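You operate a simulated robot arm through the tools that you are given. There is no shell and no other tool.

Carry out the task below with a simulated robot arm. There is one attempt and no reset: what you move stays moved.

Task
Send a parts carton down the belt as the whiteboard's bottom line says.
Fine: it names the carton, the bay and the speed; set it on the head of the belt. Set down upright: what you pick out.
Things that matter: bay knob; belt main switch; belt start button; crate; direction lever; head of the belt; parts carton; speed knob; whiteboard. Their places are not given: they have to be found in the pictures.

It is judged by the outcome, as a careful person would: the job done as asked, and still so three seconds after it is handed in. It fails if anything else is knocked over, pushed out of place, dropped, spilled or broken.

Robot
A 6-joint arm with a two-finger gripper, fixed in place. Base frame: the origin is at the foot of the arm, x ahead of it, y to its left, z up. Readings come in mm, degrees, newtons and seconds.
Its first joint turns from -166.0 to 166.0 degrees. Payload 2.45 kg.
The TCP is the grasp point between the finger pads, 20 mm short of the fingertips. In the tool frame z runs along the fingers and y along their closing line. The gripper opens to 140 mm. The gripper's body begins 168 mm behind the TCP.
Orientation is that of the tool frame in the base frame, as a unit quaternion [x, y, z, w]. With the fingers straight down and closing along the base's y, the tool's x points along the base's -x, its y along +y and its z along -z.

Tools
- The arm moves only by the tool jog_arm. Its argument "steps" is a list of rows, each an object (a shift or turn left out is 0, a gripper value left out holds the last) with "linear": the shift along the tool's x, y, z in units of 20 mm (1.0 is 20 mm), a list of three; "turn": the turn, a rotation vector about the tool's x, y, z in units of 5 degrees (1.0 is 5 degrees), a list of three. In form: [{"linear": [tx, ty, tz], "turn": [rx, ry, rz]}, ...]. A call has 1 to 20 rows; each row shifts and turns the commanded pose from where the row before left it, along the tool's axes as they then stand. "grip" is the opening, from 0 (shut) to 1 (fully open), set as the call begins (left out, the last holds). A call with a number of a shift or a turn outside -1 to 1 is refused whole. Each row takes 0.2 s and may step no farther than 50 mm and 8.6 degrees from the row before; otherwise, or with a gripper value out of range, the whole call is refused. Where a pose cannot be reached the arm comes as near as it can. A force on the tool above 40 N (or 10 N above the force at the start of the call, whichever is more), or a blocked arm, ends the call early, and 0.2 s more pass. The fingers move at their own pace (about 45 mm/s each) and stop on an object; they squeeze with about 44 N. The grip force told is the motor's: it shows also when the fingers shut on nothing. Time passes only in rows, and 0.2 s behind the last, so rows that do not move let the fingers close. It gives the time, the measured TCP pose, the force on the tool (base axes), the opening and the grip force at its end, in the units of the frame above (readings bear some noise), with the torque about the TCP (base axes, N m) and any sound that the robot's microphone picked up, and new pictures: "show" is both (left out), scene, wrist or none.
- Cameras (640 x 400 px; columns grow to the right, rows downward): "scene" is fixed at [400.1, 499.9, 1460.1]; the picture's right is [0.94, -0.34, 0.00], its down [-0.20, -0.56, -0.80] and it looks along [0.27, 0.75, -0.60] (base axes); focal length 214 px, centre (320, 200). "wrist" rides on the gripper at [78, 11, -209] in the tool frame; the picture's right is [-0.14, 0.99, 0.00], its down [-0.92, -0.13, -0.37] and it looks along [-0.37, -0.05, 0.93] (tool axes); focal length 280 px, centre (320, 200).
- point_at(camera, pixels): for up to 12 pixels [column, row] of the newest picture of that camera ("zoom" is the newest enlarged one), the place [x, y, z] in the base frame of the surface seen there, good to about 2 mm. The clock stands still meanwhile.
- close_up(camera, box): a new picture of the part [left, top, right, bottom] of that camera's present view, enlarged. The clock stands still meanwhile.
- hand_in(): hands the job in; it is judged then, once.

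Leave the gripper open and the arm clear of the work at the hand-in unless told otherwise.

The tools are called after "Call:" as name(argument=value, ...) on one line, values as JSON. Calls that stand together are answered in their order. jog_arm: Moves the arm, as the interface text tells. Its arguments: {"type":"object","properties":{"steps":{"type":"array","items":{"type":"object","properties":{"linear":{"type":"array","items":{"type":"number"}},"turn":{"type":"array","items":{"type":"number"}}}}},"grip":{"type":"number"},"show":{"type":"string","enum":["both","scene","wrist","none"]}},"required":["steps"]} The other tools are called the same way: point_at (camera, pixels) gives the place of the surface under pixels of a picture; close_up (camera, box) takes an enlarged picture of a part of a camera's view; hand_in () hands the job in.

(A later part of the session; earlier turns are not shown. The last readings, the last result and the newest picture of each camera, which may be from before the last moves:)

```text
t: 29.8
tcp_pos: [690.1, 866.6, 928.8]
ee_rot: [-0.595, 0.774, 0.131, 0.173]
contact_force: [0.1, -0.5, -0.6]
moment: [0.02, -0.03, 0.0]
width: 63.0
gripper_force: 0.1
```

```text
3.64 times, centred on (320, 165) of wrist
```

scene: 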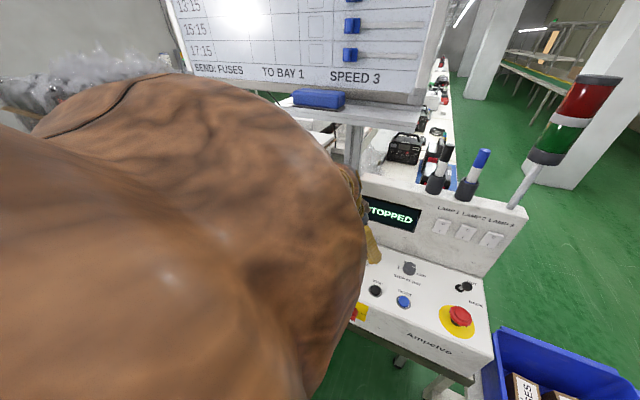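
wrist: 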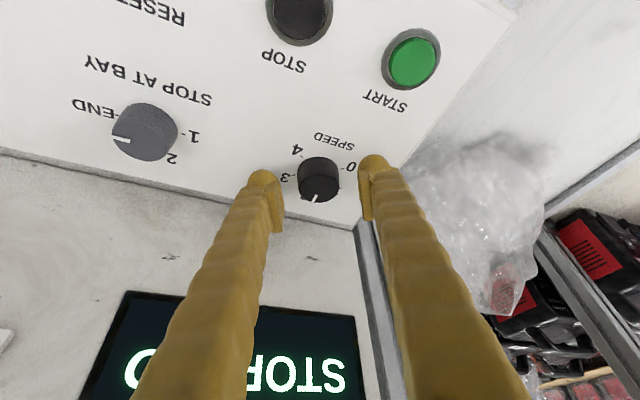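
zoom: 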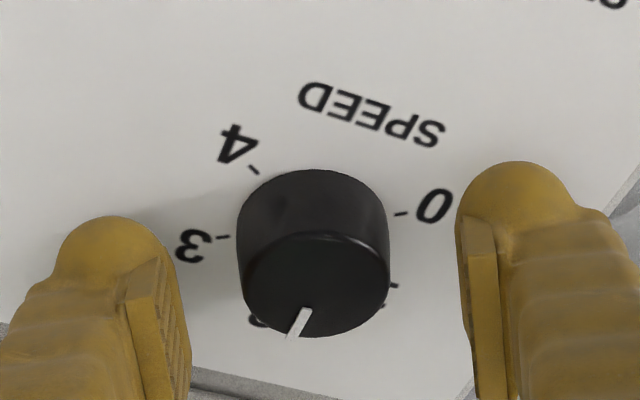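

The mark now points about to 2. Re-grip and turn another 60° clockwise toward 3.

Call:
jog_arm(steps=[{}, {}, {}, {}], grip=0.1, show="none")

Call:
jog_arm(steps=[{"turn": [0.4226, 0, 0.906]}, {"turn": [0.4226, 0, 0.906]}, {"turn": [0.4226, 0, 0.906]}, {"turn": [0.4226, 0, 0.906]}, {"turn": [0.4226, 0, 0.906]}, {"turn": [0.4226, 0, 0.906]}, {"turn": [0.4226, 0, 0.906]}, {"turn": [0.4226, 0, 0.906]}, {"turn": [0.4226, 0, 0.906]}, {"turn": [0.4226, 0, 0.906]}, {"turn": [0.4226, 0, 0.906]}, {"turn": [0.4226, 0, 0.906]}, {}], show="none")

Call:
jog_arm(steps=[{}, {}, {}, {"turn": [-0.4226, 0, -0.906]}, {"turn": [-0.4226, 0, -0.906]}, {"turn": [-0.4226, 0, -0.906]}, {"turn": [-0.4226, 0, -0.906]}, {"turn": [-0.4226, 0, -0.906]}, {"turn": [-0.4226, 0, -0.906]}, {}], grip=0.45, show="wrist")

Call:
close_up(camera="wrist", box=[260, 110, 380, 220])

```text
t: 30.8
tcp_pos: [690.7, 866.9, 929.2]
ee_rot: [-0.594, 0.775, 0.13, 0.173]
contact_force: [3.8, 1.2, -0.6]
moment: [0.01, 0.05, 0.02]
width: 32.8
gripper_force: 44.7
```

```text
t: 33.6
tcp_pos: [689.4, 867.7, 930.7]
ee_rot: [-0.127, 0.967, 0.029, 0.217]
contact_force: [2.4, 7.8, 5.0]
moment: [0.19, -0.08, -0.03]
width: 32.3
gripper_force: 45.0
```

```text
t: 35.8
tcp_pos: [690.3, 867.1, 929.7]
ee_rot: [-0.374, 0.902, 0.083, 0.202]
contact_force: [0.5, -0.5, -1.2]
moment: [0.02, 0.01, 0.02]
width: 63.1
gripper_force: 0.1
```

wrist: 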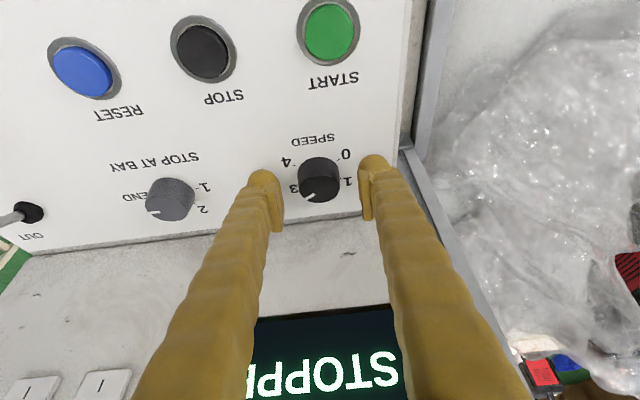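

```text
3.64 times, centred on (320, 165) of wrist
```

zoom: 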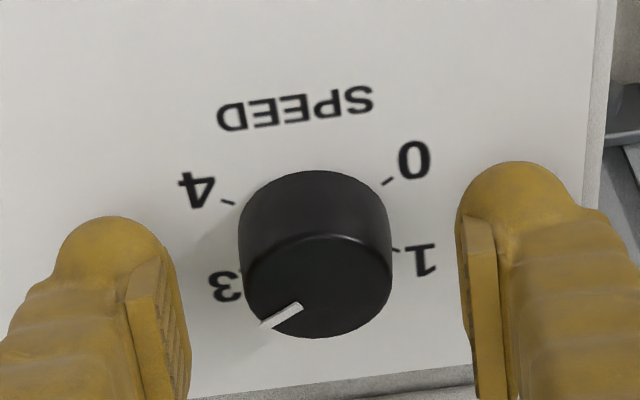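

The mark is near 3 but I want to judge it better. Enlarging more.

Call:
close_up(camera="wrist", box=[285, 145, 357, 205])

Call:
point_at(camera="zoom", pixels=[[200, 310], [285, 265], [440, 40], [90, 85], [128, 220], [478, 175], [320, 270], [312, 340], [190, 230], [435, 255], [330, 180], [245, 287]])

```text
6.67 times, centred on (321, 175) of wrist
```

zoom: 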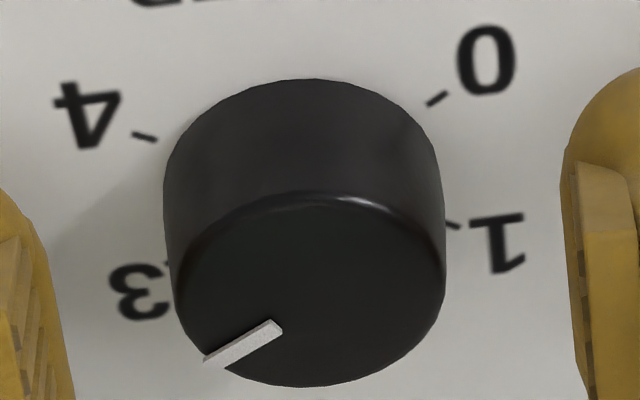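

```text
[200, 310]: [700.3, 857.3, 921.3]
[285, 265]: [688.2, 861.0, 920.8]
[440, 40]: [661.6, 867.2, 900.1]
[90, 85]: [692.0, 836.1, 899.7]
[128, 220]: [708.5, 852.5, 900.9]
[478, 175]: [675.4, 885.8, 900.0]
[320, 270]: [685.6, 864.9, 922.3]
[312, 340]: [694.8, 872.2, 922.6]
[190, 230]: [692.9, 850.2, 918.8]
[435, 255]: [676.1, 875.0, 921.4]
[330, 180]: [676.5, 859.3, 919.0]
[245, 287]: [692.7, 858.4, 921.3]
```

Measuring the mark's ends and the tick marks.

Call:
point_at(camera="zoom", pixels=[[272, 328], [215, 358], [438, 98], [454, 226], [145, 137], [167, 270], [318, 196], [185, 290], [440, 290], [310, 383], [180, 300], [442, 270]])

```text
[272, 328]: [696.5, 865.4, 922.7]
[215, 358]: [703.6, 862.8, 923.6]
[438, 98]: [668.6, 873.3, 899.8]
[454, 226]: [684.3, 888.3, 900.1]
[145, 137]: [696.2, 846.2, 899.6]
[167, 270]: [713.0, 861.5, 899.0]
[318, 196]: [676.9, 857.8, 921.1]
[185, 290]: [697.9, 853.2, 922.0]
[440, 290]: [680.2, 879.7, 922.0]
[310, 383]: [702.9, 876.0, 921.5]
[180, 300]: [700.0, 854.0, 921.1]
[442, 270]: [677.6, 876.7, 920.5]
```

The mark lies at the "3" tick (within ~4°). The speed knob is done. Raise 40 mm and move 131 mm across to the bay knob.

Call:
jog_arm(steps=[{"linear": [-0.4226, 0, -0.906]}, {"linear": [-0.4226, 0, -0.906]}, {"linear": [0, -0.936, 0]}, {"linear": [0, -0.936, 0]}, {"linear": [0, -0.936, 0]}, {"linear": [0, -0.936, 0]}, {"linear": [0, -0.936, 0]}, {"linear": [0, -0.936, 0]}, {"linear": [0, -0.936, 0]}, {}], grip=0.45, show="both")

Call:
close_up(camera="wrist", box=[278, 120, 358, 185])

```text
t: 38.0
tcp_pos: [781.4, 774.6, 968.5]
ee_rot: [-0.374, 0.902, 0.082, 0.201]
contact_force: [0.8, 1.3, -1.4]
moment: [-0.01, -0.01, -0.03]
width: 63.0
gripper_force: 0.0
```

scene: 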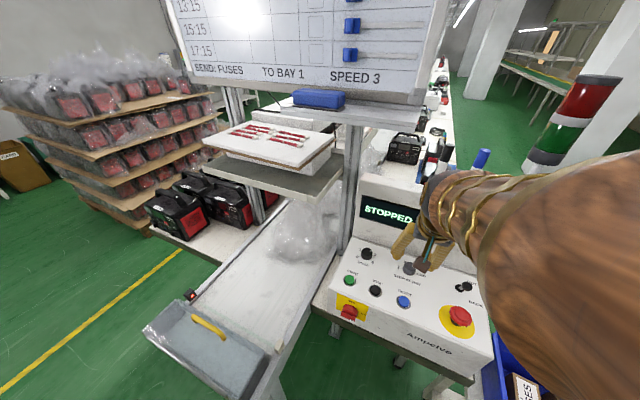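
wrist: 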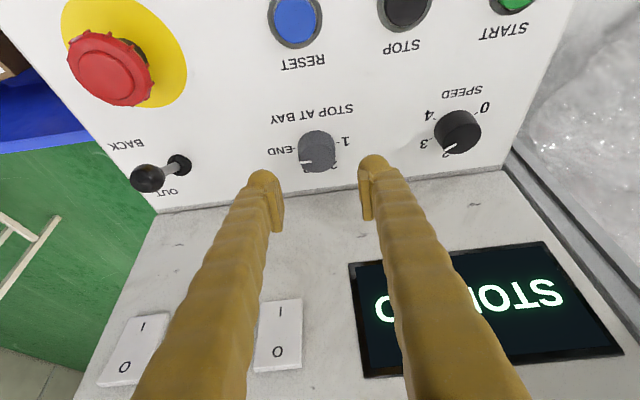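

```text
6.15 times, centred on (318, 152) of wrist
```

zoom: 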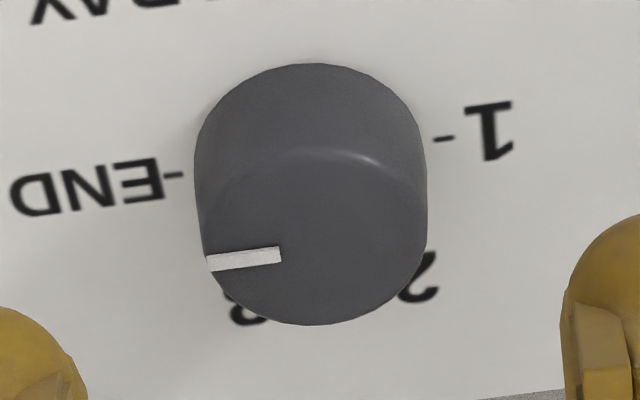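

Measuring the ticks for END and 1, the mark, and the switch/lever for later.

Call:
point_at(camera="zoom", pixels=[[175, 175], [443, 139], [275, 255], [215, 263], [315, 240], [205, 240], [425, 240], [318, 320], [320, 155]])

Call:
close_up(camera="scene", box=[340, 235, 440, 300])

```text
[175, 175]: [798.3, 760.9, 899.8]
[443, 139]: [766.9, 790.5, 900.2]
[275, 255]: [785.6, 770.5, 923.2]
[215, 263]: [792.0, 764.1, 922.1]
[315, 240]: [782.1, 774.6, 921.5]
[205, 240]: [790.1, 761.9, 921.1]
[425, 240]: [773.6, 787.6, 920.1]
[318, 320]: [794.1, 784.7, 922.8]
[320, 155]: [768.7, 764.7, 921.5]
```

```text
6.15 times, centred on (390, 268) of scene
```

zoom: 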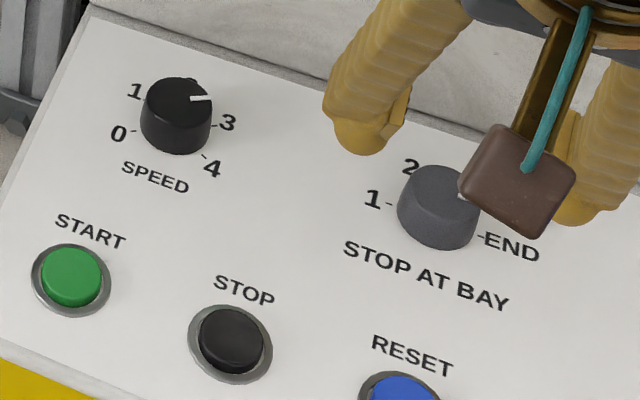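

Bay knob axis ≈ (782, 775); mark at END. Pre-turn 30° clockwise, lower to z≈929.5, grip.

Call:
jog_arm(steps=[{"turn": [0.4226, 0, 0.906]}, {"turn": [0.4226, 0, 0.906]}, {"turn": [0.4226, 0, 0.906]}, {"turn": [0.4226, 0, 0.906]}, {"turn": [0.4226, 0, 0.906]}, {"turn": [0.4226, 0, 0.906]}, {"linear": [0.278, 0, 0.597]}, {"linear": [0.278, 0, 0.597]}, {"linear": [0.278, 0, 0.597]}, {}], show="wrist")

Call:
jog_arm(steps=[{}, {}, {}, {}], grip=0.1, show="wrist")

```text
t: 40.2
tcp_pos: [781.2, 774.9, 930.1]
ee_rot: [-0.127, 0.968, 0.028, 0.217]
contact_force: [0.4, 0.1, -0.9]
moment: [-0.01, -0.01, -0.03]
width: 63.1
gripper_force: 0.0
```

wrist: 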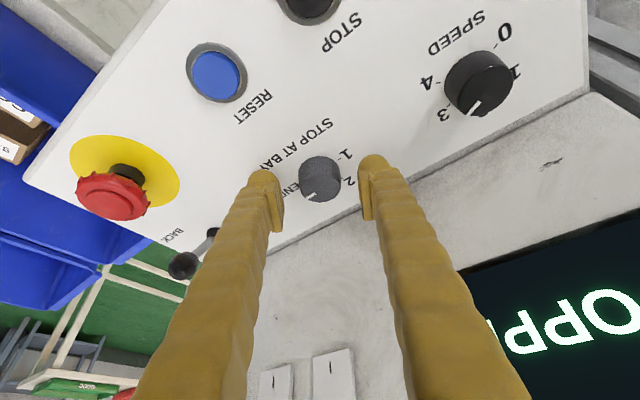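

```text
t: 41.2
tcp_pos: [781.6, 774.7, 929.5]
ee_rot: [-0.127, 0.967, 0.029, 0.217]
contact_force: [-3.9, 13.6, -2.1]
moment: [0.22, 0.13, 0.01]
width: 32.5
gripper_force: 44.5
```

wrist: 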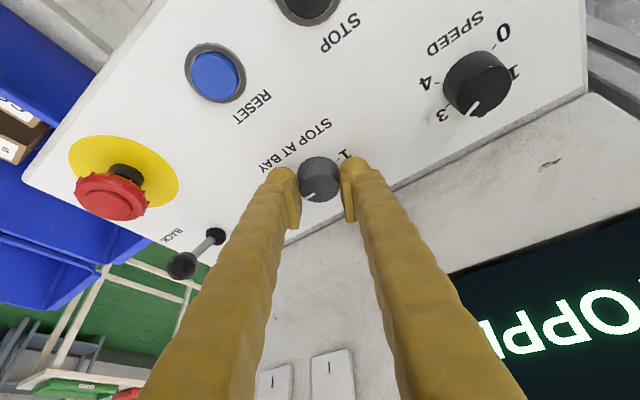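

Gripped. Turn 60° anticlockwise, open, go back, re-grip.

Call:
jog_arm(steps=[{"turn": [-0.4226, 0, -0.906]}, {"turn": [-0.4226, 0, -0.906]}, {"turn": [-0.4226, 0, -0.906]}, {"turn": [-0.4226, 0, -0.906]}, {"turn": [-0.4226, 0, -0.906]}, {"turn": [-0.4226, 0, -0.906]}, {"turn": [-0.4226, 0, -0.906]}, {"turn": [-0.4226, 0, -0.906]}, {"turn": [-0.4226, 0, -0.906]}, {"turn": [-0.4226, 0, -0.906]}, {"turn": [-0.4226, 0, -0.906]}, {"turn": [-0.4226, 0, -0.906]}, {}], show="wrist")

Call:
jog_arm(steps=[{}, {}, {}, {"turn": [0.4226, 0, 0.906]}, {"turn": [0.4226, 0, 0.906]}, {"turn": [0.4226, 0, 0.906]}, {"turn": [0.4226, 0, 0.906]}, {"turn": [0.4226, 0, 0.906]}, {"turn": [0.4226, 0, 0.906]}, {"turn": [0.4226, 0, 0.906]}, {"turn": [0.4226, 0, 0.906]}, {"turn": [0.4226, 0, 0.906]}, {"turn": [0.4226, 0, 0.906]}, {"turn": [0.4226, 0, 0.906]}, {"turn": [0.4226, 0, 0.906]}, {}], grip=0.45, show="wrist")

```text
t: 44.0
tcp_pos: [782.1, 774.3, 930.6]
ee_rot: [-0.594, 0.774, 0.131, 0.173]
contact_force: [-21.1, 19.1, 5.2]
moment: [-0.24, 0.24, 0.0]
width: 31.8
gripper_force: 45.0
```

wrist: 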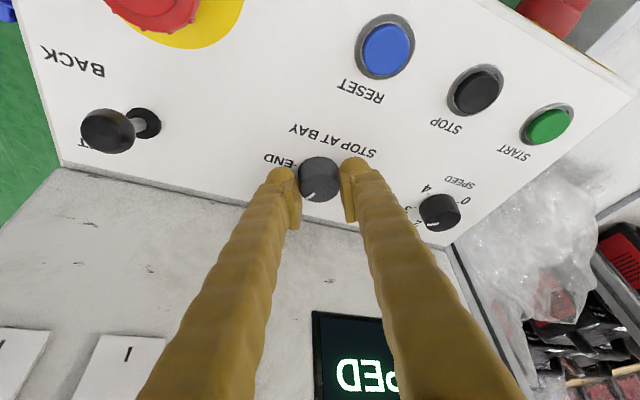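

```text
t: 47.4
tcp_pos: [783.5, 773.6, 930.2]
ee_rot: [-0.126, 0.967, 0.028, 0.218]
contact_force: [0.9, 0.1, -0.1]
moment: [0.04, 0.0, -0.02]
width: 62.8
gripper_force: 0.1
```

wrist: 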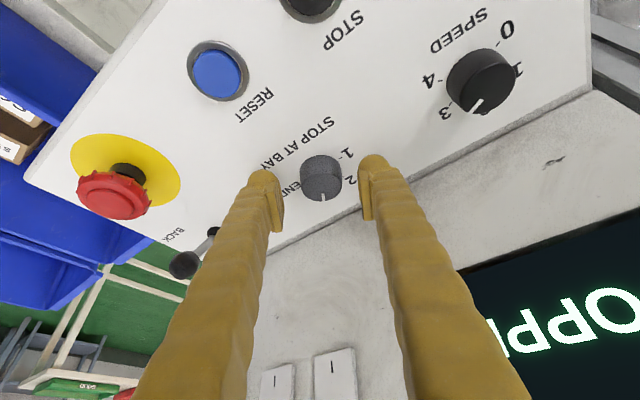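

The knob moved by 60°. Second grip and turn.

Call:
jog_arm(steps=[{}, {}, {}, {}], grip=0.1, show="none")

Call:
jog_arm(steps=[{"turn": [-0.4226, 0, -0.906]}, {"turn": [-0.4226, 0, -0.906]}, {"turn": [-0.4226, 0, -0.906]}, {"turn": [-0.4226, 0, -0.906]}, {"turn": [-0.4226, 0, -0.906]}, {"turn": [-0.4226, 0, -0.906]}, {"turn": [-0.4226, 0, -0.906]}, {"turn": [-0.4226, 0, -0.906]}, {"turn": [-0.4226, 0, -0.906]}, {"turn": [-0.4226, 0, -0.906]}, {"turn": [-0.4226, 0, -0.906]}, {"turn": [-0.4226, 0, -0.906]}, {}], show="none")

Call:
jog_arm(steps=[{}, {}, {}, {"turn": [0.4226, 0, 0.906]}, {"turn": [0.4226, 0, 0.906]}, {"turn": [0.4226, 0, 0.906]}, {"turn": [0.4226, 0, 0.906]}, {"turn": [0.4226, 0, 0.906]}, {"turn": [0.4226, 0, 0.906]}, {"turn": [0.4226, 0, 0.906]}, {"turn": [0.4226, 0, 0.906]}, {"turn": [0.4226, 0, 0.906]}, {"turn": [0.4226, 0, 0.906]}, {"turn": [0.4226, 0, 0.906]}, {"turn": [0.4226, 0, 0.906]}, {}], grip=0.45, show="wrist")

Call:
close_up(camera="wrist", box=[260, 120, 380, 220])

```text
t: 48.4
tcp_pos: [783.1, 775.7, 930.4]
ee_rot: [-0.127, 0.967, 0.029, 0.217]
contact_force: [-6.6, 32.6, -5.4]
moment: [0.43, 0.15, -0.02]
width: 32.7
gripper_force: 44.8
```

```text
t: 48.8
tcp_pos: [782.5, 775.5, 930.0]
ee_rot: [-0.173, 0.96, 0.04, 0.215]
contact_force: [-11.1, 11.9, -0.6]
moment: [0.11, 0.34, -0.03]
width: 32.4
gripper_force: 45.4
stopped in row 2: the force on the tool passed its limit at 46 N (the readings are from after the stop); the commanded pose is now the measured one
```

```text
t: 52.2
tcp_pos: [783.0, 774.3, 929.3]
ee_rot: [0.332, 0.918, -0.071, 0.205]
contact_force: [-0.2, 0.4, -0.4]
moment: [-0.04, 0.01, 0.02]
width: 62.9
gripper_force: 0.1
```

wrist: 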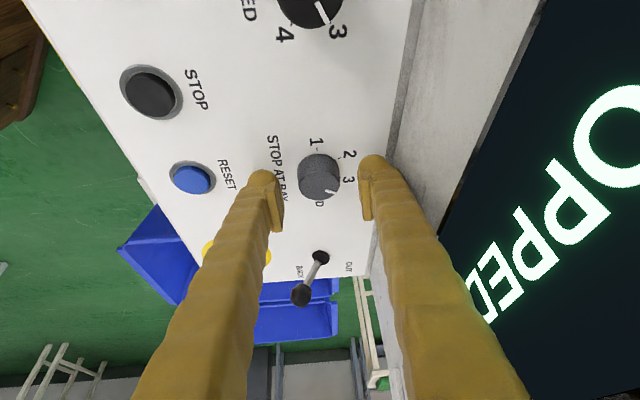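

```text
4.00 times, centred on (320, 170) of wrist
```

zoom: 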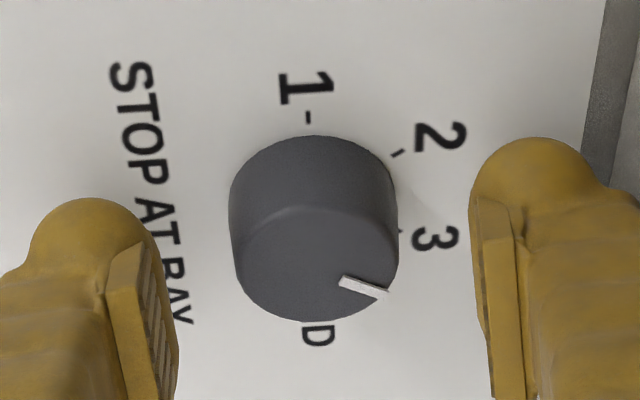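

The second turn stopped early (force limit), and my return swing then took the tool to yaw −85°; nothing was touched. The mark is at about 3 now. From this yaw one grip can turn the full 120° to "1". I nudge the centring and grip.

Call:
jog_arm(steps=[{"linear": [0.067, 0.05, -0.031]}, {}], show="none")

Call:
jog_arm(steps=[{}, {}, {}, {}], grip=0.1, show="wrist")

```text
t: 52.8
tcp_pos: [783.2, 776.1, 930.4]
ee_rot: [0.331, 0.918, -0.071, 0.204]
contact_force: [0.7, 0.5, -0.2]
moment: [-0.02, -0.01, 0.01]
width: 63.0
gripper_force: 0.1
```

```text
t: 53.8
tcp_pos: [782.6, 775.8, 930.1]
ee_rot: [0.331, 0.918, -0.071, 0.205]
contact_force: [-11.8, -13.7, 1.2]
moment: [-0.15, 0.18, 0.0]
width: 32.5
gripper_force: 44.2
```

wrist: 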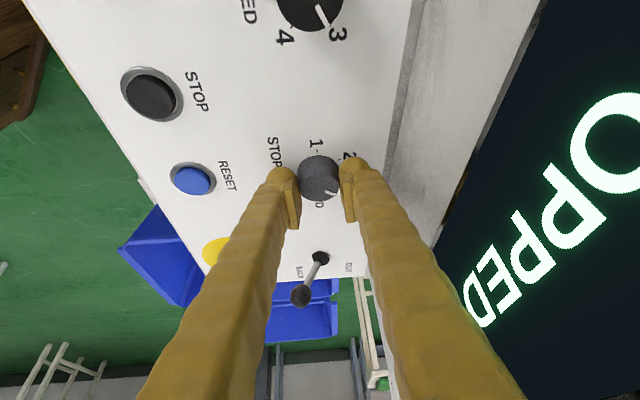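

Gripped, with small side force. Turn anticlockwise 40° first.

Call:
jog_arm(steps=[{"turn": [-0.4226, 0, -0.906]}, {"turn": [-0.4226, 0, -0.906]}, {"turn": [-0.4226, 0, -0.906]}, {"turn": [-0.4226, 0, -0.906]}, {"turn": [-0.4226, 0, -0.906]}, {"turn": [-0.4226, 0, -0.906]}, {"turn": [-0.4226, 0, -0.906]}, {"turn": [-0.4226, 0, -0.906]}], show="wrist")

```text
t: 55.6
tcp_pos: [783.2, 775.3, 930.7]
ee_rot: [-0.004, 0.976, 0.002, 0.218]
contact_force: [-17.1, -18.4, -0.3]
moment: [-0.21, 0.28, 0.01]
width: 32.3
gripper_force: 44.5
```

wrist: 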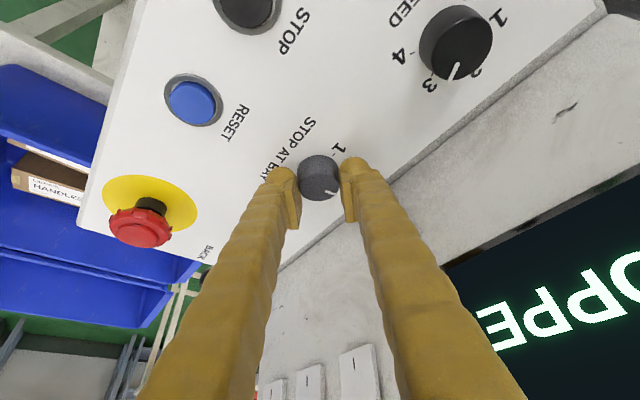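

Going well. A tiny relief shift and another 40°.

Call:
jog_arm(steps=[{"linear": [0.036, -0.04, -0.017]}, {"turn": [-0.4226, 0, -0.906]}, {"turn": [-0.4226, 0, -0.906]}, {"turn": [-0.4226, 0, -0.906]}, {"turn": [-0.4226, 0, -0.906]}, {"turn": [-0.4226, 0, -0.906]}, {"turn": [-0.4226, 0, -0.906]}, {"turn": [-0.4226, 0, -0.906]}, {"turn": [-0.4226, 0, -0.906]}], show="wrist")

```text
t: 57.6
tcp_pos: [783.1, 776.2, 930.5]
ee_rot: [-0.336, 0.916, 0.075, 0.205]
contact_force: [14.7, 24.6, 0.3]
moment: [0.25, -0.01, 0.02]
width: 32.3
gripper_force: 45.0
```

wrist: 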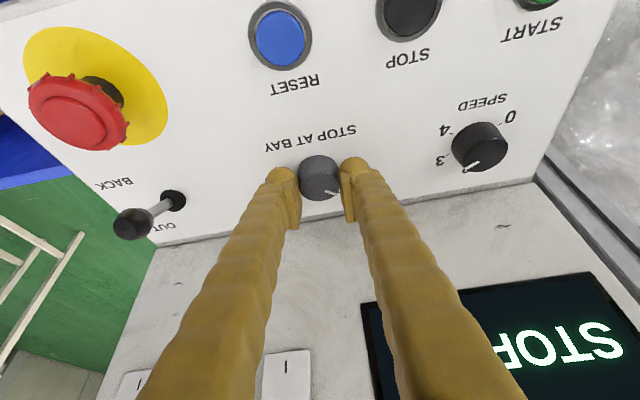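

Another small relief and the last 40°.

Call:
jog_arm(steps=[{"linear": [-0.06, 0.02, 0.03]}, {"turn": [-0.4226, 0, -0.906]}, {"turn": [-0.4226, 0, -0.906]}, {"turn": [-0.4226, 0, -0.906]}, {"turn": [-0.4226, 0, -0.906]}, {"turn": [-0.4226, 0, -0.906]}, {"turn": [-0.4226, 0, -0.906]}, {"turn": [-0.4226, 0, -0.906]}, {"turn": [-0.4226, 0, -0.906]}], show="wrist")

Call:
close_up(camera="wrist", box=[260, 120, 380, 220])

```text
t: 59.6
tcp_pos: [781.5, 776.0, 930.6]
ee_rot: [-0.631, 0.744, 0.139, 0.168]
contact_force: [-20.6, -4.1, 14.4]
moment: [0.15, 0.36, -0.41]
width: 32.2
gripper_force: 44.8
```

wrist: 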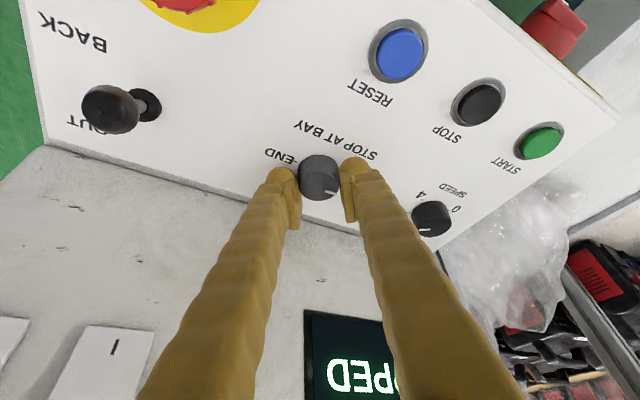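

```text
4.00 times, centred on (320, 170) of wrist
```

zoom: 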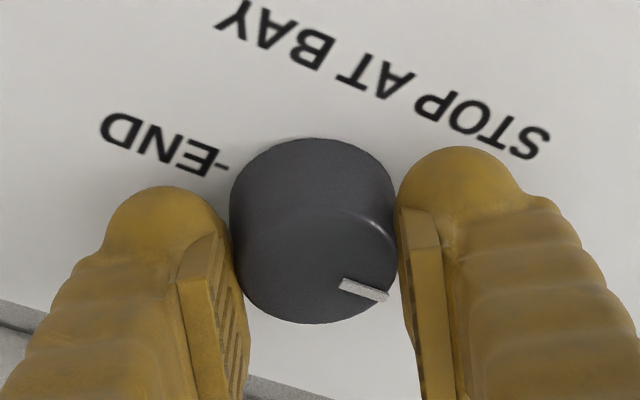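

There's a torque now, as at an end stop at 1. Open, turn back to face square, and check.

Call:
jog_arm(steps=[{}, {}, {}, {"turn": [0.4226, 0, 0.906]}, {"turn": [0.4226, 0, 0.906]}, {"turn": [0.4226, 0, 0.906]}, {"turn": [0.4226, 0, 0.906]}, {"turn": [0.4226, 0, 0.906]}, {"turn": [0.4226, 0, 0.906]}, {"turn": [0.4226, 0, 0.906]}, {"linear": [-0.4226, 0, -0.906]}, {"linear": [-0.4226, 0, -0.906]}, {}], grip=0.45, show="both")

Call:
close_up(camera="wrist", box=[278, 120, 358, 185])

Call:
close_up(camera="wrist", box=[410, 100, 500, 165])

```text
t: 62.4
tcp_pos: [782.9, 776.9, 968.9]
ee_rot: [-0.377, 0.9, 0.084, 0.202]
contact_force: [0.2, 0.5, 0.9]
moment: [0.01, 0.0, 0.0]
width: 63.0
gripper_force: 0.1
```

scene: 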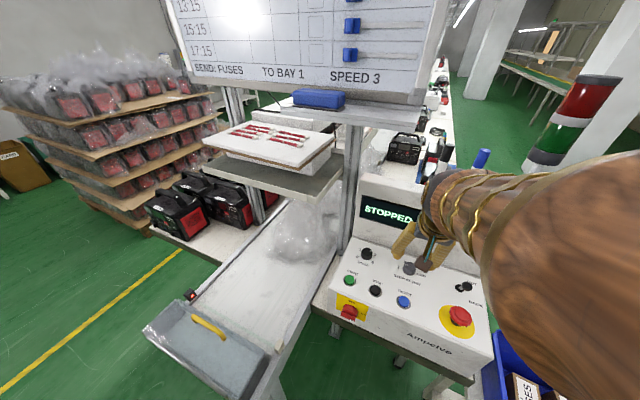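
wrist: 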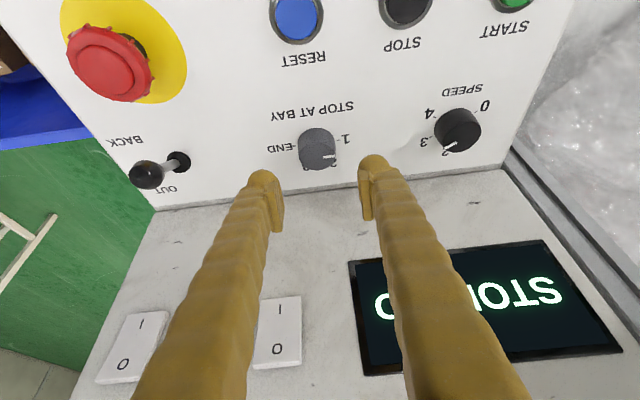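

```text
6.15 times, centred on (318, 152) of wrist
```

zoom: 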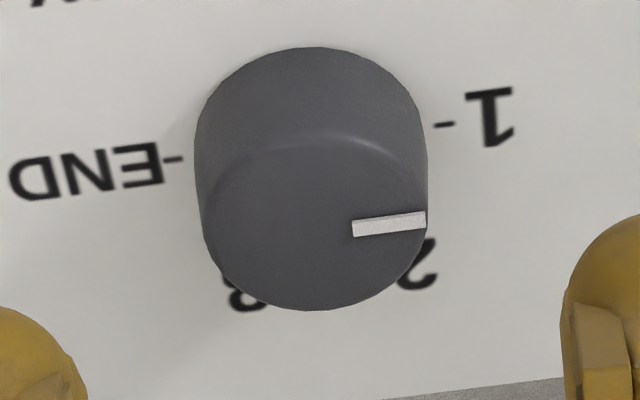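

```text
6.15 times, centred on (455, 132) of wrist
```

zoom: 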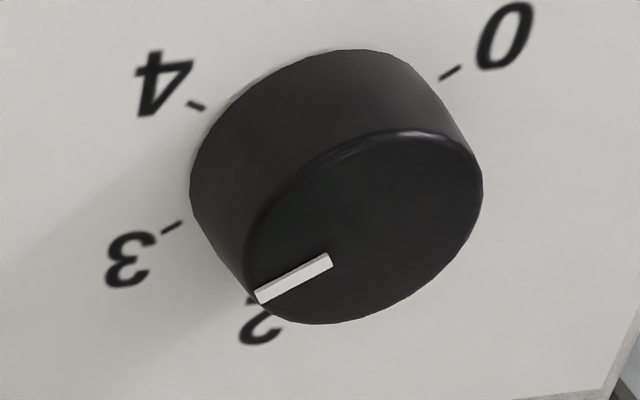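

Both knobs are right: bay mark points to 1, speed mark to 3. Now I check the lever's lean and the main switch.

Call:
point_at(camera="wrist", pixels=[[182, 160], [148, 172], [140, 175], [160, 190], [125, 141], [166, 167], [110, 65], [185, 168], [148, 165], [150, 185]])

Call:
close_up(camera="wrist", box=[100, 120, 220, 210])

Call:
close_up(camera="scene", box=[320, 285, 380, 330])

```text
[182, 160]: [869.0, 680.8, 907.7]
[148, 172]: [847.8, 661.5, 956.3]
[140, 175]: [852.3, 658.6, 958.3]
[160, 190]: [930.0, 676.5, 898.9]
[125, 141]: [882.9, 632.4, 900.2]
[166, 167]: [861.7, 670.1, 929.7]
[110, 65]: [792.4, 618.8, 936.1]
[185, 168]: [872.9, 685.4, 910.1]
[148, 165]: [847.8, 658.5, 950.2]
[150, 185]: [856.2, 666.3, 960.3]
```

```text
4.44 times, centred on (160, 165) of wrist
```

zoom: 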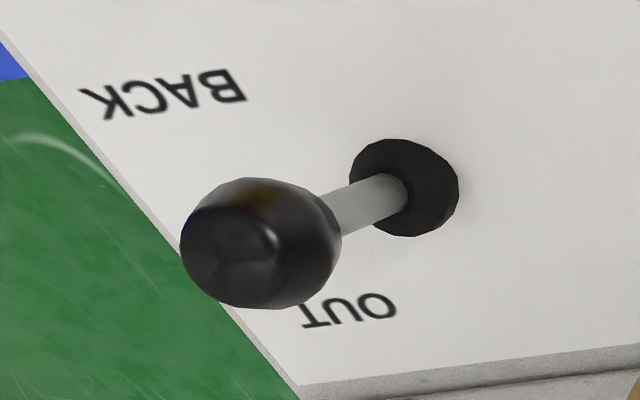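

```text
8.89 times, centred on (350, 308) of scene
```

zoom: 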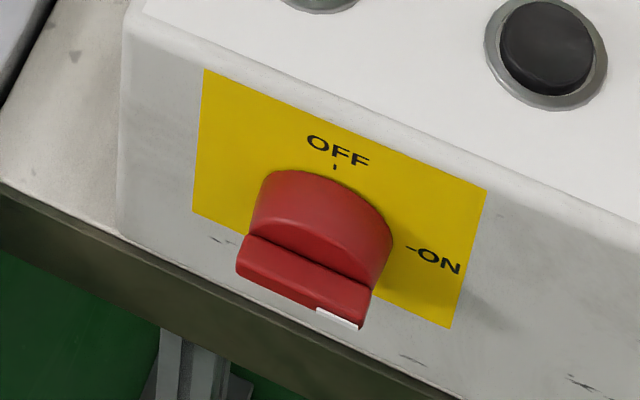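

The lever matters: its base is at (869, 681), but the ball is at about (857, 661, 949), so it leans toward the operator, to BACK. It must go over to OUT. The main switch's white mark points to ON, good. I'll rise, move above the lever ball, and check.

Call:
jog_arm(steps=[{"linear": [-0.433, 0, -0.93]}, {"linear": [-0.433, 0, -0.93]}, {"linear": [0.241, -0.961, -0.113]}, {"linear": [0.241, -0.961, -0.113]}, {"linear": [0.241, -0.961, -0.113]}, {"linear": [0.241, -0.961, -0.113]}, {"linear": [0.241, -0.961, -0.113]}, {"linear": [0.241, -0.961, -0.113]}, {"linear": [0.241, -0.961, -0.113]}, {}], show="both")

Call:
close_up(camera="wrist", box=[240, 100, 400, 220])

```text
t: 64.6
tcp_pos: [852.3, 654.8, 1011.6]
ee_rot: [-0.376, 0.9, 0.084, 0.202]
contact_force: [0.2, -1.5, -0.8]
moment: [0.02, 0.01, -0.01]
width: 63.1
gripper_force: 0.1
```

scene: 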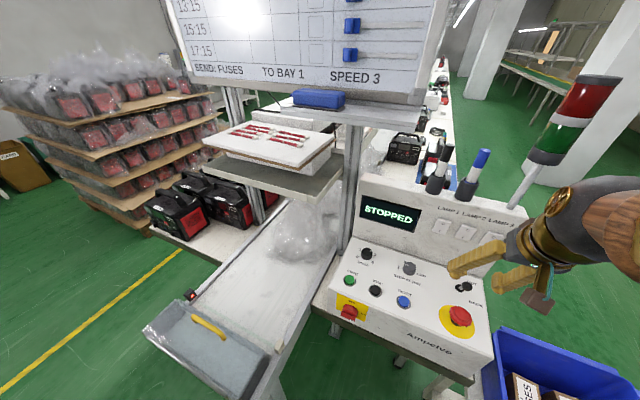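
wrist: 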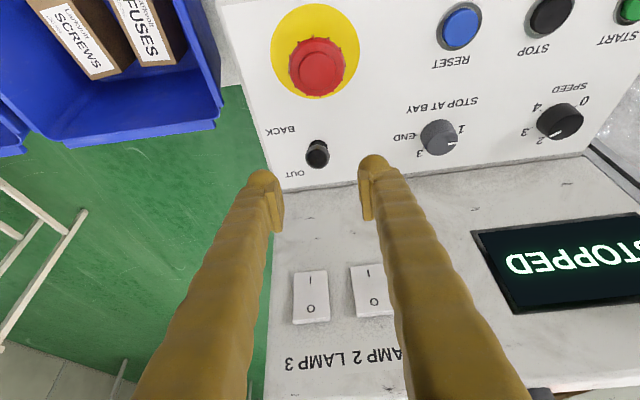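

```text
3.33 times, centred on (320, 160) of wrist
```

zoom: 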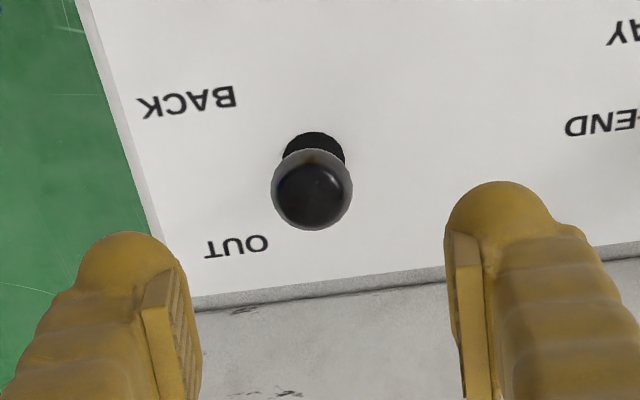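

From here the camera looks almost along the lever, so it does lean to the operator's side (BACK). I'll measure it before gripping.

Call:
point_at(camera="zoom", pixels=[[312, 188], [312, 150], [312, 225], [275, 190], [348, 190], [312, 137], [290, 143], [335, 143], [240, 243], [185, 100]])

```text
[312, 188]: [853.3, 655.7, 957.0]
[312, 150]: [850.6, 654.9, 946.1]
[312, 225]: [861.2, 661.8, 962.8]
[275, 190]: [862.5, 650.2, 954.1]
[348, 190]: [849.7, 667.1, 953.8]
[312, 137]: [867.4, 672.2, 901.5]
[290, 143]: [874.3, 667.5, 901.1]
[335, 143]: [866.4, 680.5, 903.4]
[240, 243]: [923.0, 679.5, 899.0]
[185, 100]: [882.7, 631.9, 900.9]
```

Ball centre ≈ u 1075, v 139.6, z 949, radius ~12 mm; the gripper straddles it. Lower 58 mm and close gently on it.

Call:
jog_arm(steps=[{"linear": [0.413, 0, 0.885]}, {"linear": [0.413, 0, 0.885]}, {"linear": [0.413, 0, 0.885]}, {}], show="wrist")

Call:
jog_arm(steps=[{}, {}, {}, {}, {}], grip=0.1, show="wrist")

```text
t: 65.6
tcp_pos: [852.3, 655.1, 952.9]
ee_rot: [-0.377, 0.9, 0.085, 0.202]
contact_force: [0.0, 0.0, 0.3]
moment: [-0.02, 0.02, 0.01]
width: 63.0
gripper_force: 0.0
```

wrist: 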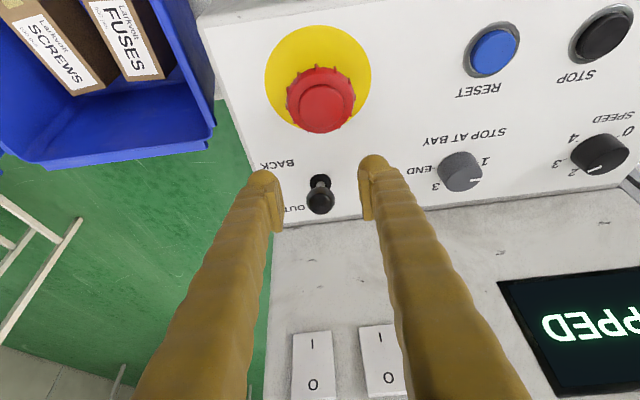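

```text
t: 66.8
tcp_pos: [853.8, 655.2, 953.8]
ee_rot: [-0.376, 0.9, 0.084, 0.202]
contact_force: [6.2, -5.4, -1.4]
moment: [-0.01, -0.03, -0.07]
width: 23.0
gripper_force: 45.1
```

wrist: 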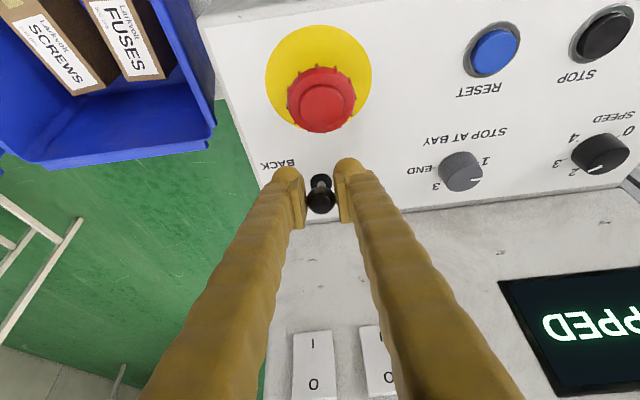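

The ball is held (23 mm). Move it forward (+u) in an arc to OUT.

Call:
jog_arm(steps=[{"linear": [-0.235, 0, 0.01]}, {"linear": [-0.233, 0, 0.031]}, {"linear": [-0.23, 0, 0.051]}, {"linear": [-0.225, 0, 0.071]}, {"linear": [-0.218, 0, 0.09]}, {"linear": [-0.209, 0, 0.109]}, {"linear": [-0.198, 0, 0.127]}, {"linear": [-0.187, 0, 0.143]}, {"linear": [-0.173, 0, 0.159]}, {"linear": [-0.159, 0, 0.173]}, {}], show="both")

```text
t: 69.2
tcp_pos: [884.9, 688.1, 956.5]
ee_rot: [-0.376, 0.9, 0.084, 0.204]
contact_force: [8.4, -20.7, 30.0]
moment: [-0.64, 0.53, 0.19]
width: 20.0
gripper_force: 44.3
```

scene: 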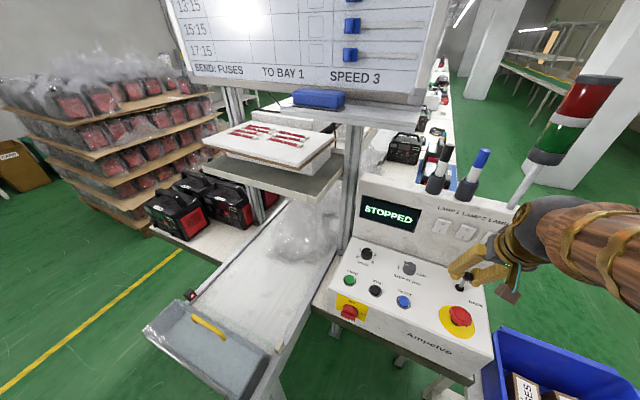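
wrist: 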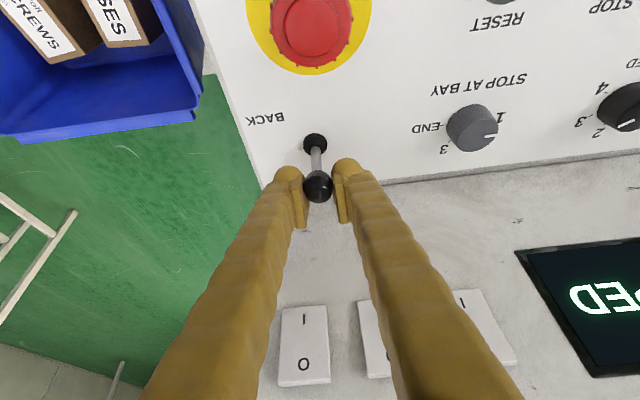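

The lever has swung over. Open, rise clear along the tool axis and check.

Call:
jog_arm(steps=[{}, {}, {}, {"linear": [0, 0, -0.9]}, {"linear": [0, 0, -0.9]}, {"linear": [0, 0, -0.9]}, {"linear": [0, 0, -0.9]}, {}], grip=0.45, show="both")

Call:
close_up(camera="wrist", box=[240, 80, 400, 200])

Call:
point_at(camera="wrist", pixels=[[318, 170], [316, 140], [317, 150], [318, 180]])

```text
t: 71.0
tcp_pos: [863.1, 666.1, 1018.7]
ee_rot: [-0.377, 0.9, 0.084, 0.203]
contact_force: [-0.6, 0.2, -0.3]
moment: [-0.02, -0.03, 0.0]
width: 63.0
gripper_force: 0.0
```

scene: 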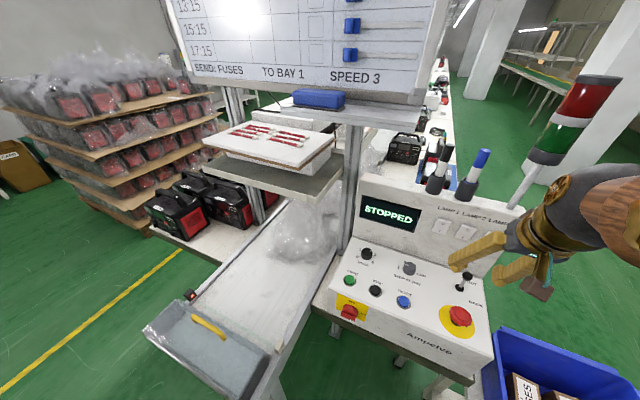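
wrist: 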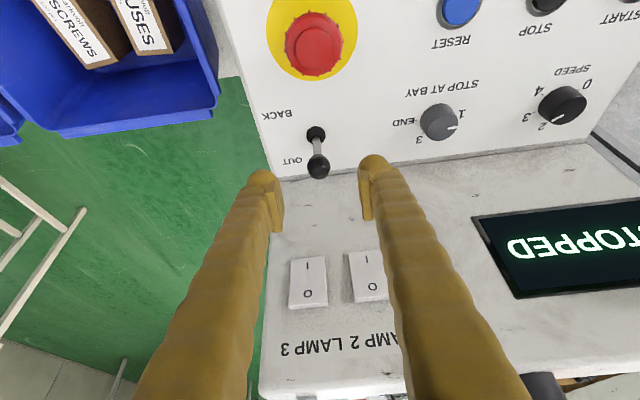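

```text
3.33 times, centred on (320, 140) of wrist
```

zoom: 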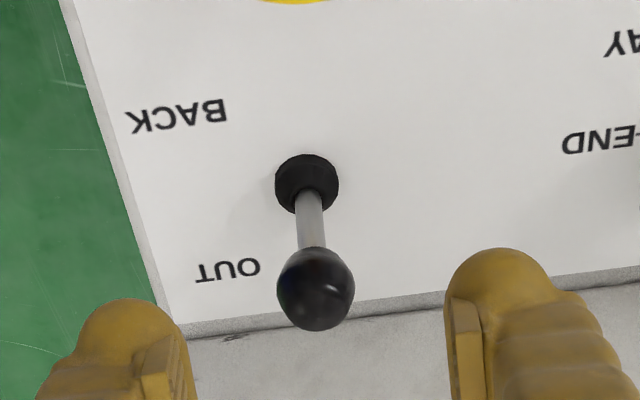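

```text
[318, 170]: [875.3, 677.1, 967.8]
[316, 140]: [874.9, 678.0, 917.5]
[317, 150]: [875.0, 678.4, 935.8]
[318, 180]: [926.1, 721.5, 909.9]
```

The lever now stands roughly upright (stalk vertical at u≈1100) – not fully at OUT yet. I'll push it the rest with closed fingers from the operator's side; first measure the e-stop's edge so I stay away from it.

Call:
point_at(camera="wrist", pixels=[[313, 45], [314, 70], [290, 50], [336, 45], [318, 160], [310, 170], [326, 170], [318, 176], [316, 128]])

Call:
jog_arm(steps=[{}, {}, {}, {}], grip=0, show="none")

```text
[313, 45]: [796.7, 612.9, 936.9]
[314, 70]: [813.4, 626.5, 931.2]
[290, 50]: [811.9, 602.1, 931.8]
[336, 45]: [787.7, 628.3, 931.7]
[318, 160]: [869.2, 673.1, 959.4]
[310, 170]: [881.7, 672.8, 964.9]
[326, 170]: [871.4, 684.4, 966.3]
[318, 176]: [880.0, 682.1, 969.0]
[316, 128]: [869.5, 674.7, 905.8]
```

```text
t: 72.0
tcp_pos: [862.2, 666.0, 1017.8]
ee_rot: [-0.376, 0.9, 0.084, 0.203]
contact_force: [-0.3, -0.6, 0.5]
moment: [-0.02, 0.01, 0.03]
width: 0.1
gripper_force: 20.1
```

E-stop's far edge is at u≈1018, so there's ~25 mm clearance. Move back, down to z≈962 behind the ball, then push forward gently.

Call:
jog_arm(steps=[{"linear": [0.7, 0, -0.33]}, {"linear": [0.7, 0, -0.33]}, {"linear": [0.395, 0, 0.846]}, {"linear": [0.395, 0, 0.846]}, {"linear": [0.395, 0, 0.846]}, {}], show="wrist")

Call:
jog_arm(steps=[{"linear": [-0.227, 0, 0.106]}, {"linear": [-0.227, 0, 0.106]}, {"linear": [-0.227, 0, 0.106]}, {"linear": [-0.227, 0, 0.106]}, {"linear": [-0.227, 0, 0.106]}, {"linear": [-0.227, 0, 0.106]}, {"linear": [-0.227, 0, 0.106]}, {"linear": [-0.227, 0, 0.106]}], show="both")

```text
t: 73.4
tcp_pos: [840.6, 644.4, 960.7]
ee_rot: [-0.376, 0.9, 0.084, 0.202]
contact_force: [-0.5, 0.0, 0.9]
moment: [-0.03, -0.02, 0.01]
width: 0.4
gripper_force: 29.3
```

wrist: 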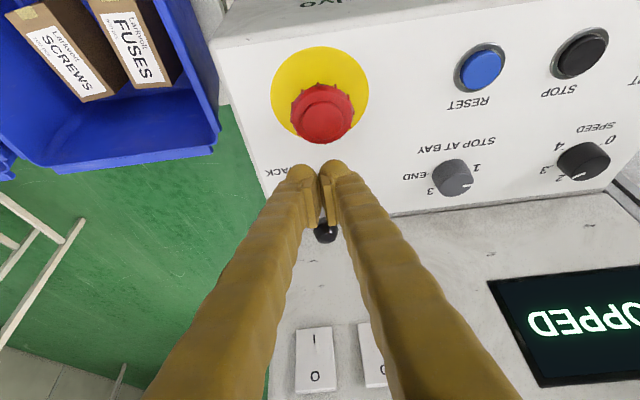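

```text
t: 75.2
tcp_pos: [868.9, 672.2, 962.1]
ee_rot: [-0.376, 0.9, 0.084, 0.202]
contact_force: [-1.4, -0.8, 0.1]
moment: [-0.02, -0.02, 0.01]
width: 0.0
gripper_force: 29.9
```

scene: 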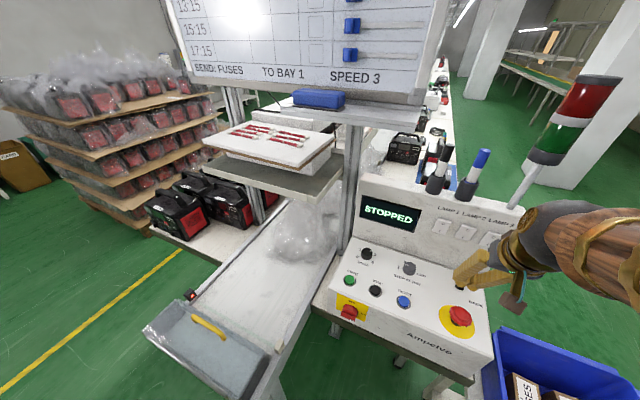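
wrist: 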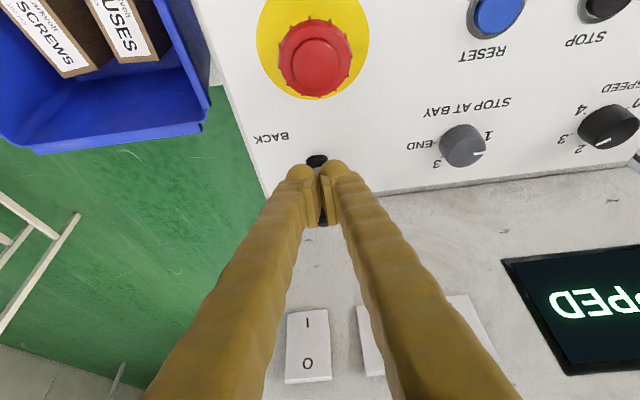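

No resistance left. Back off and rise to see where the lever stays.

Call:
jog_arm(steps=[{"linear": [0.7, 0, -0.33]}, {"linear": [0.7, 0, -0.33]}, {"linear": [-0.4226, 0, -0.906]}, {"linear": [-0.4226, 0, -0.906]}, {"linear": [-0.4226, 0, -0.906]}, {}], grip=0.45, show="both")

Call:
close_up(camera="wrist", box=[240, 100, 400, 220])

```text
t: 76.6
tcp_pos: [846.3, 649.5, 1022.8]
ee_rot: [-0.377, 0.9, 0.084, 0.203]
contact_force: [-0.3, -0.1, -0.3]
moment: [-0.01, -0.03, 0.02]
width: 63.0
gripper_force: 0.2
```

scene: 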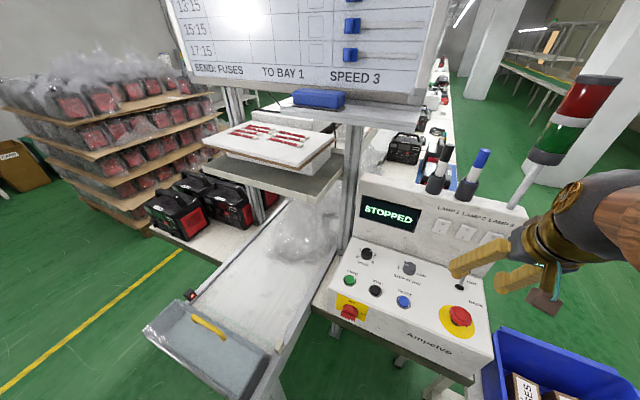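
wrist: 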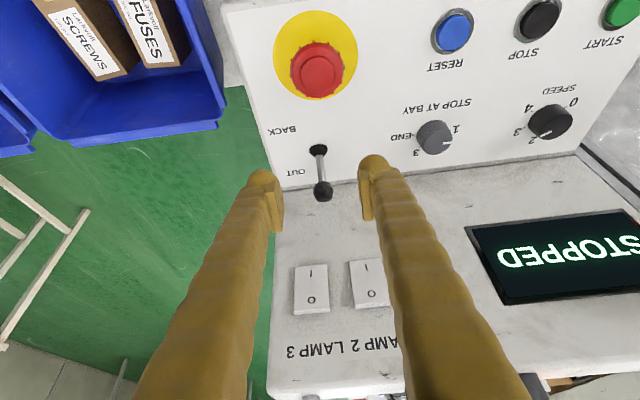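

```text
3.33 times, centred on (320, 160) of wrist
```

zoom: 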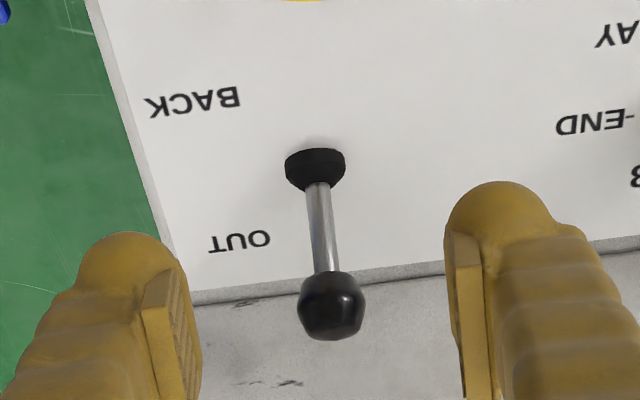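

Call:
point_at(camera="zoom", pixels=[[330, 300], [318, 200], [324, 240], [326, 262], [315, 165], [330, 335]])

Call:
close_up(camera="scene", box=[430, 265, 500, 325])

```text
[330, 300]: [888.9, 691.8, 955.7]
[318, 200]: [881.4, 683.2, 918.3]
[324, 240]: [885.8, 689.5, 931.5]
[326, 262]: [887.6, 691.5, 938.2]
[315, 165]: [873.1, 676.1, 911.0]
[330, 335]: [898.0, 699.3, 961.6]
```

```text
6.67 times, centred on (465, 295) of scene
```

zoom: 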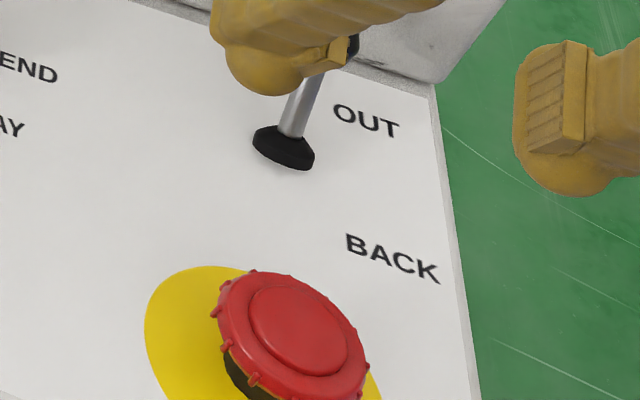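

The lever now leans 27° to OUT. Next the carton: move across at z≈1023 to above the FUSES carton, facing the crate square.

Call:
jog_arm(steps=[{"linear": [0.188, -0.927, -0.088]}, {"linear": [0.188, -0.927, -0.088]}, {"linear": [0.188, -0.927, -0.088]}, {"linear": [0.188, -0.927, -0.088]}, {"linear": [0.188, -0.927, -0.088]}, {"linear": [0.188, -0.927, -0.088]}, {"linear": [0.188, -0.927, -0.088]}, {"linear": [0.188, -0.927, -0.088]}, {"linear": [0.188, -0.927, -0.088]}, {"linear": [0.188, -0.927, -0.088]}, {"linear": [0.188, -0.927, -0.088]}, {"linear": [0.188, -0.927, -0.088]}, {"linear": [0.188, -0.927, -0.088]}, {}], show="both")

```text
t: 79.6
tcp_pos: [979.5, 442.9, 1022.5]
ee_rot: [-0.377, 0.9, 0.084, 0.202]
contact_force: [1.0, 0.1, -0.4]
moment: [0.0, 0.0, 0.02]
width: 63.3
gripper_force: 0.1
```

scene: 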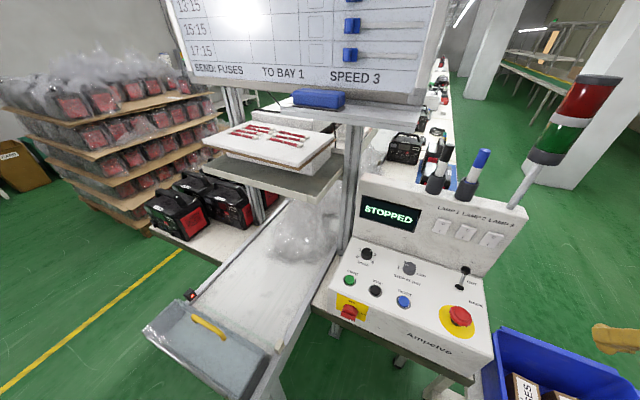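
wrist: 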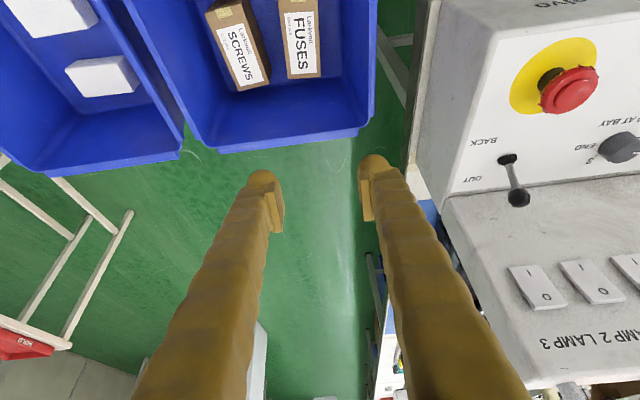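

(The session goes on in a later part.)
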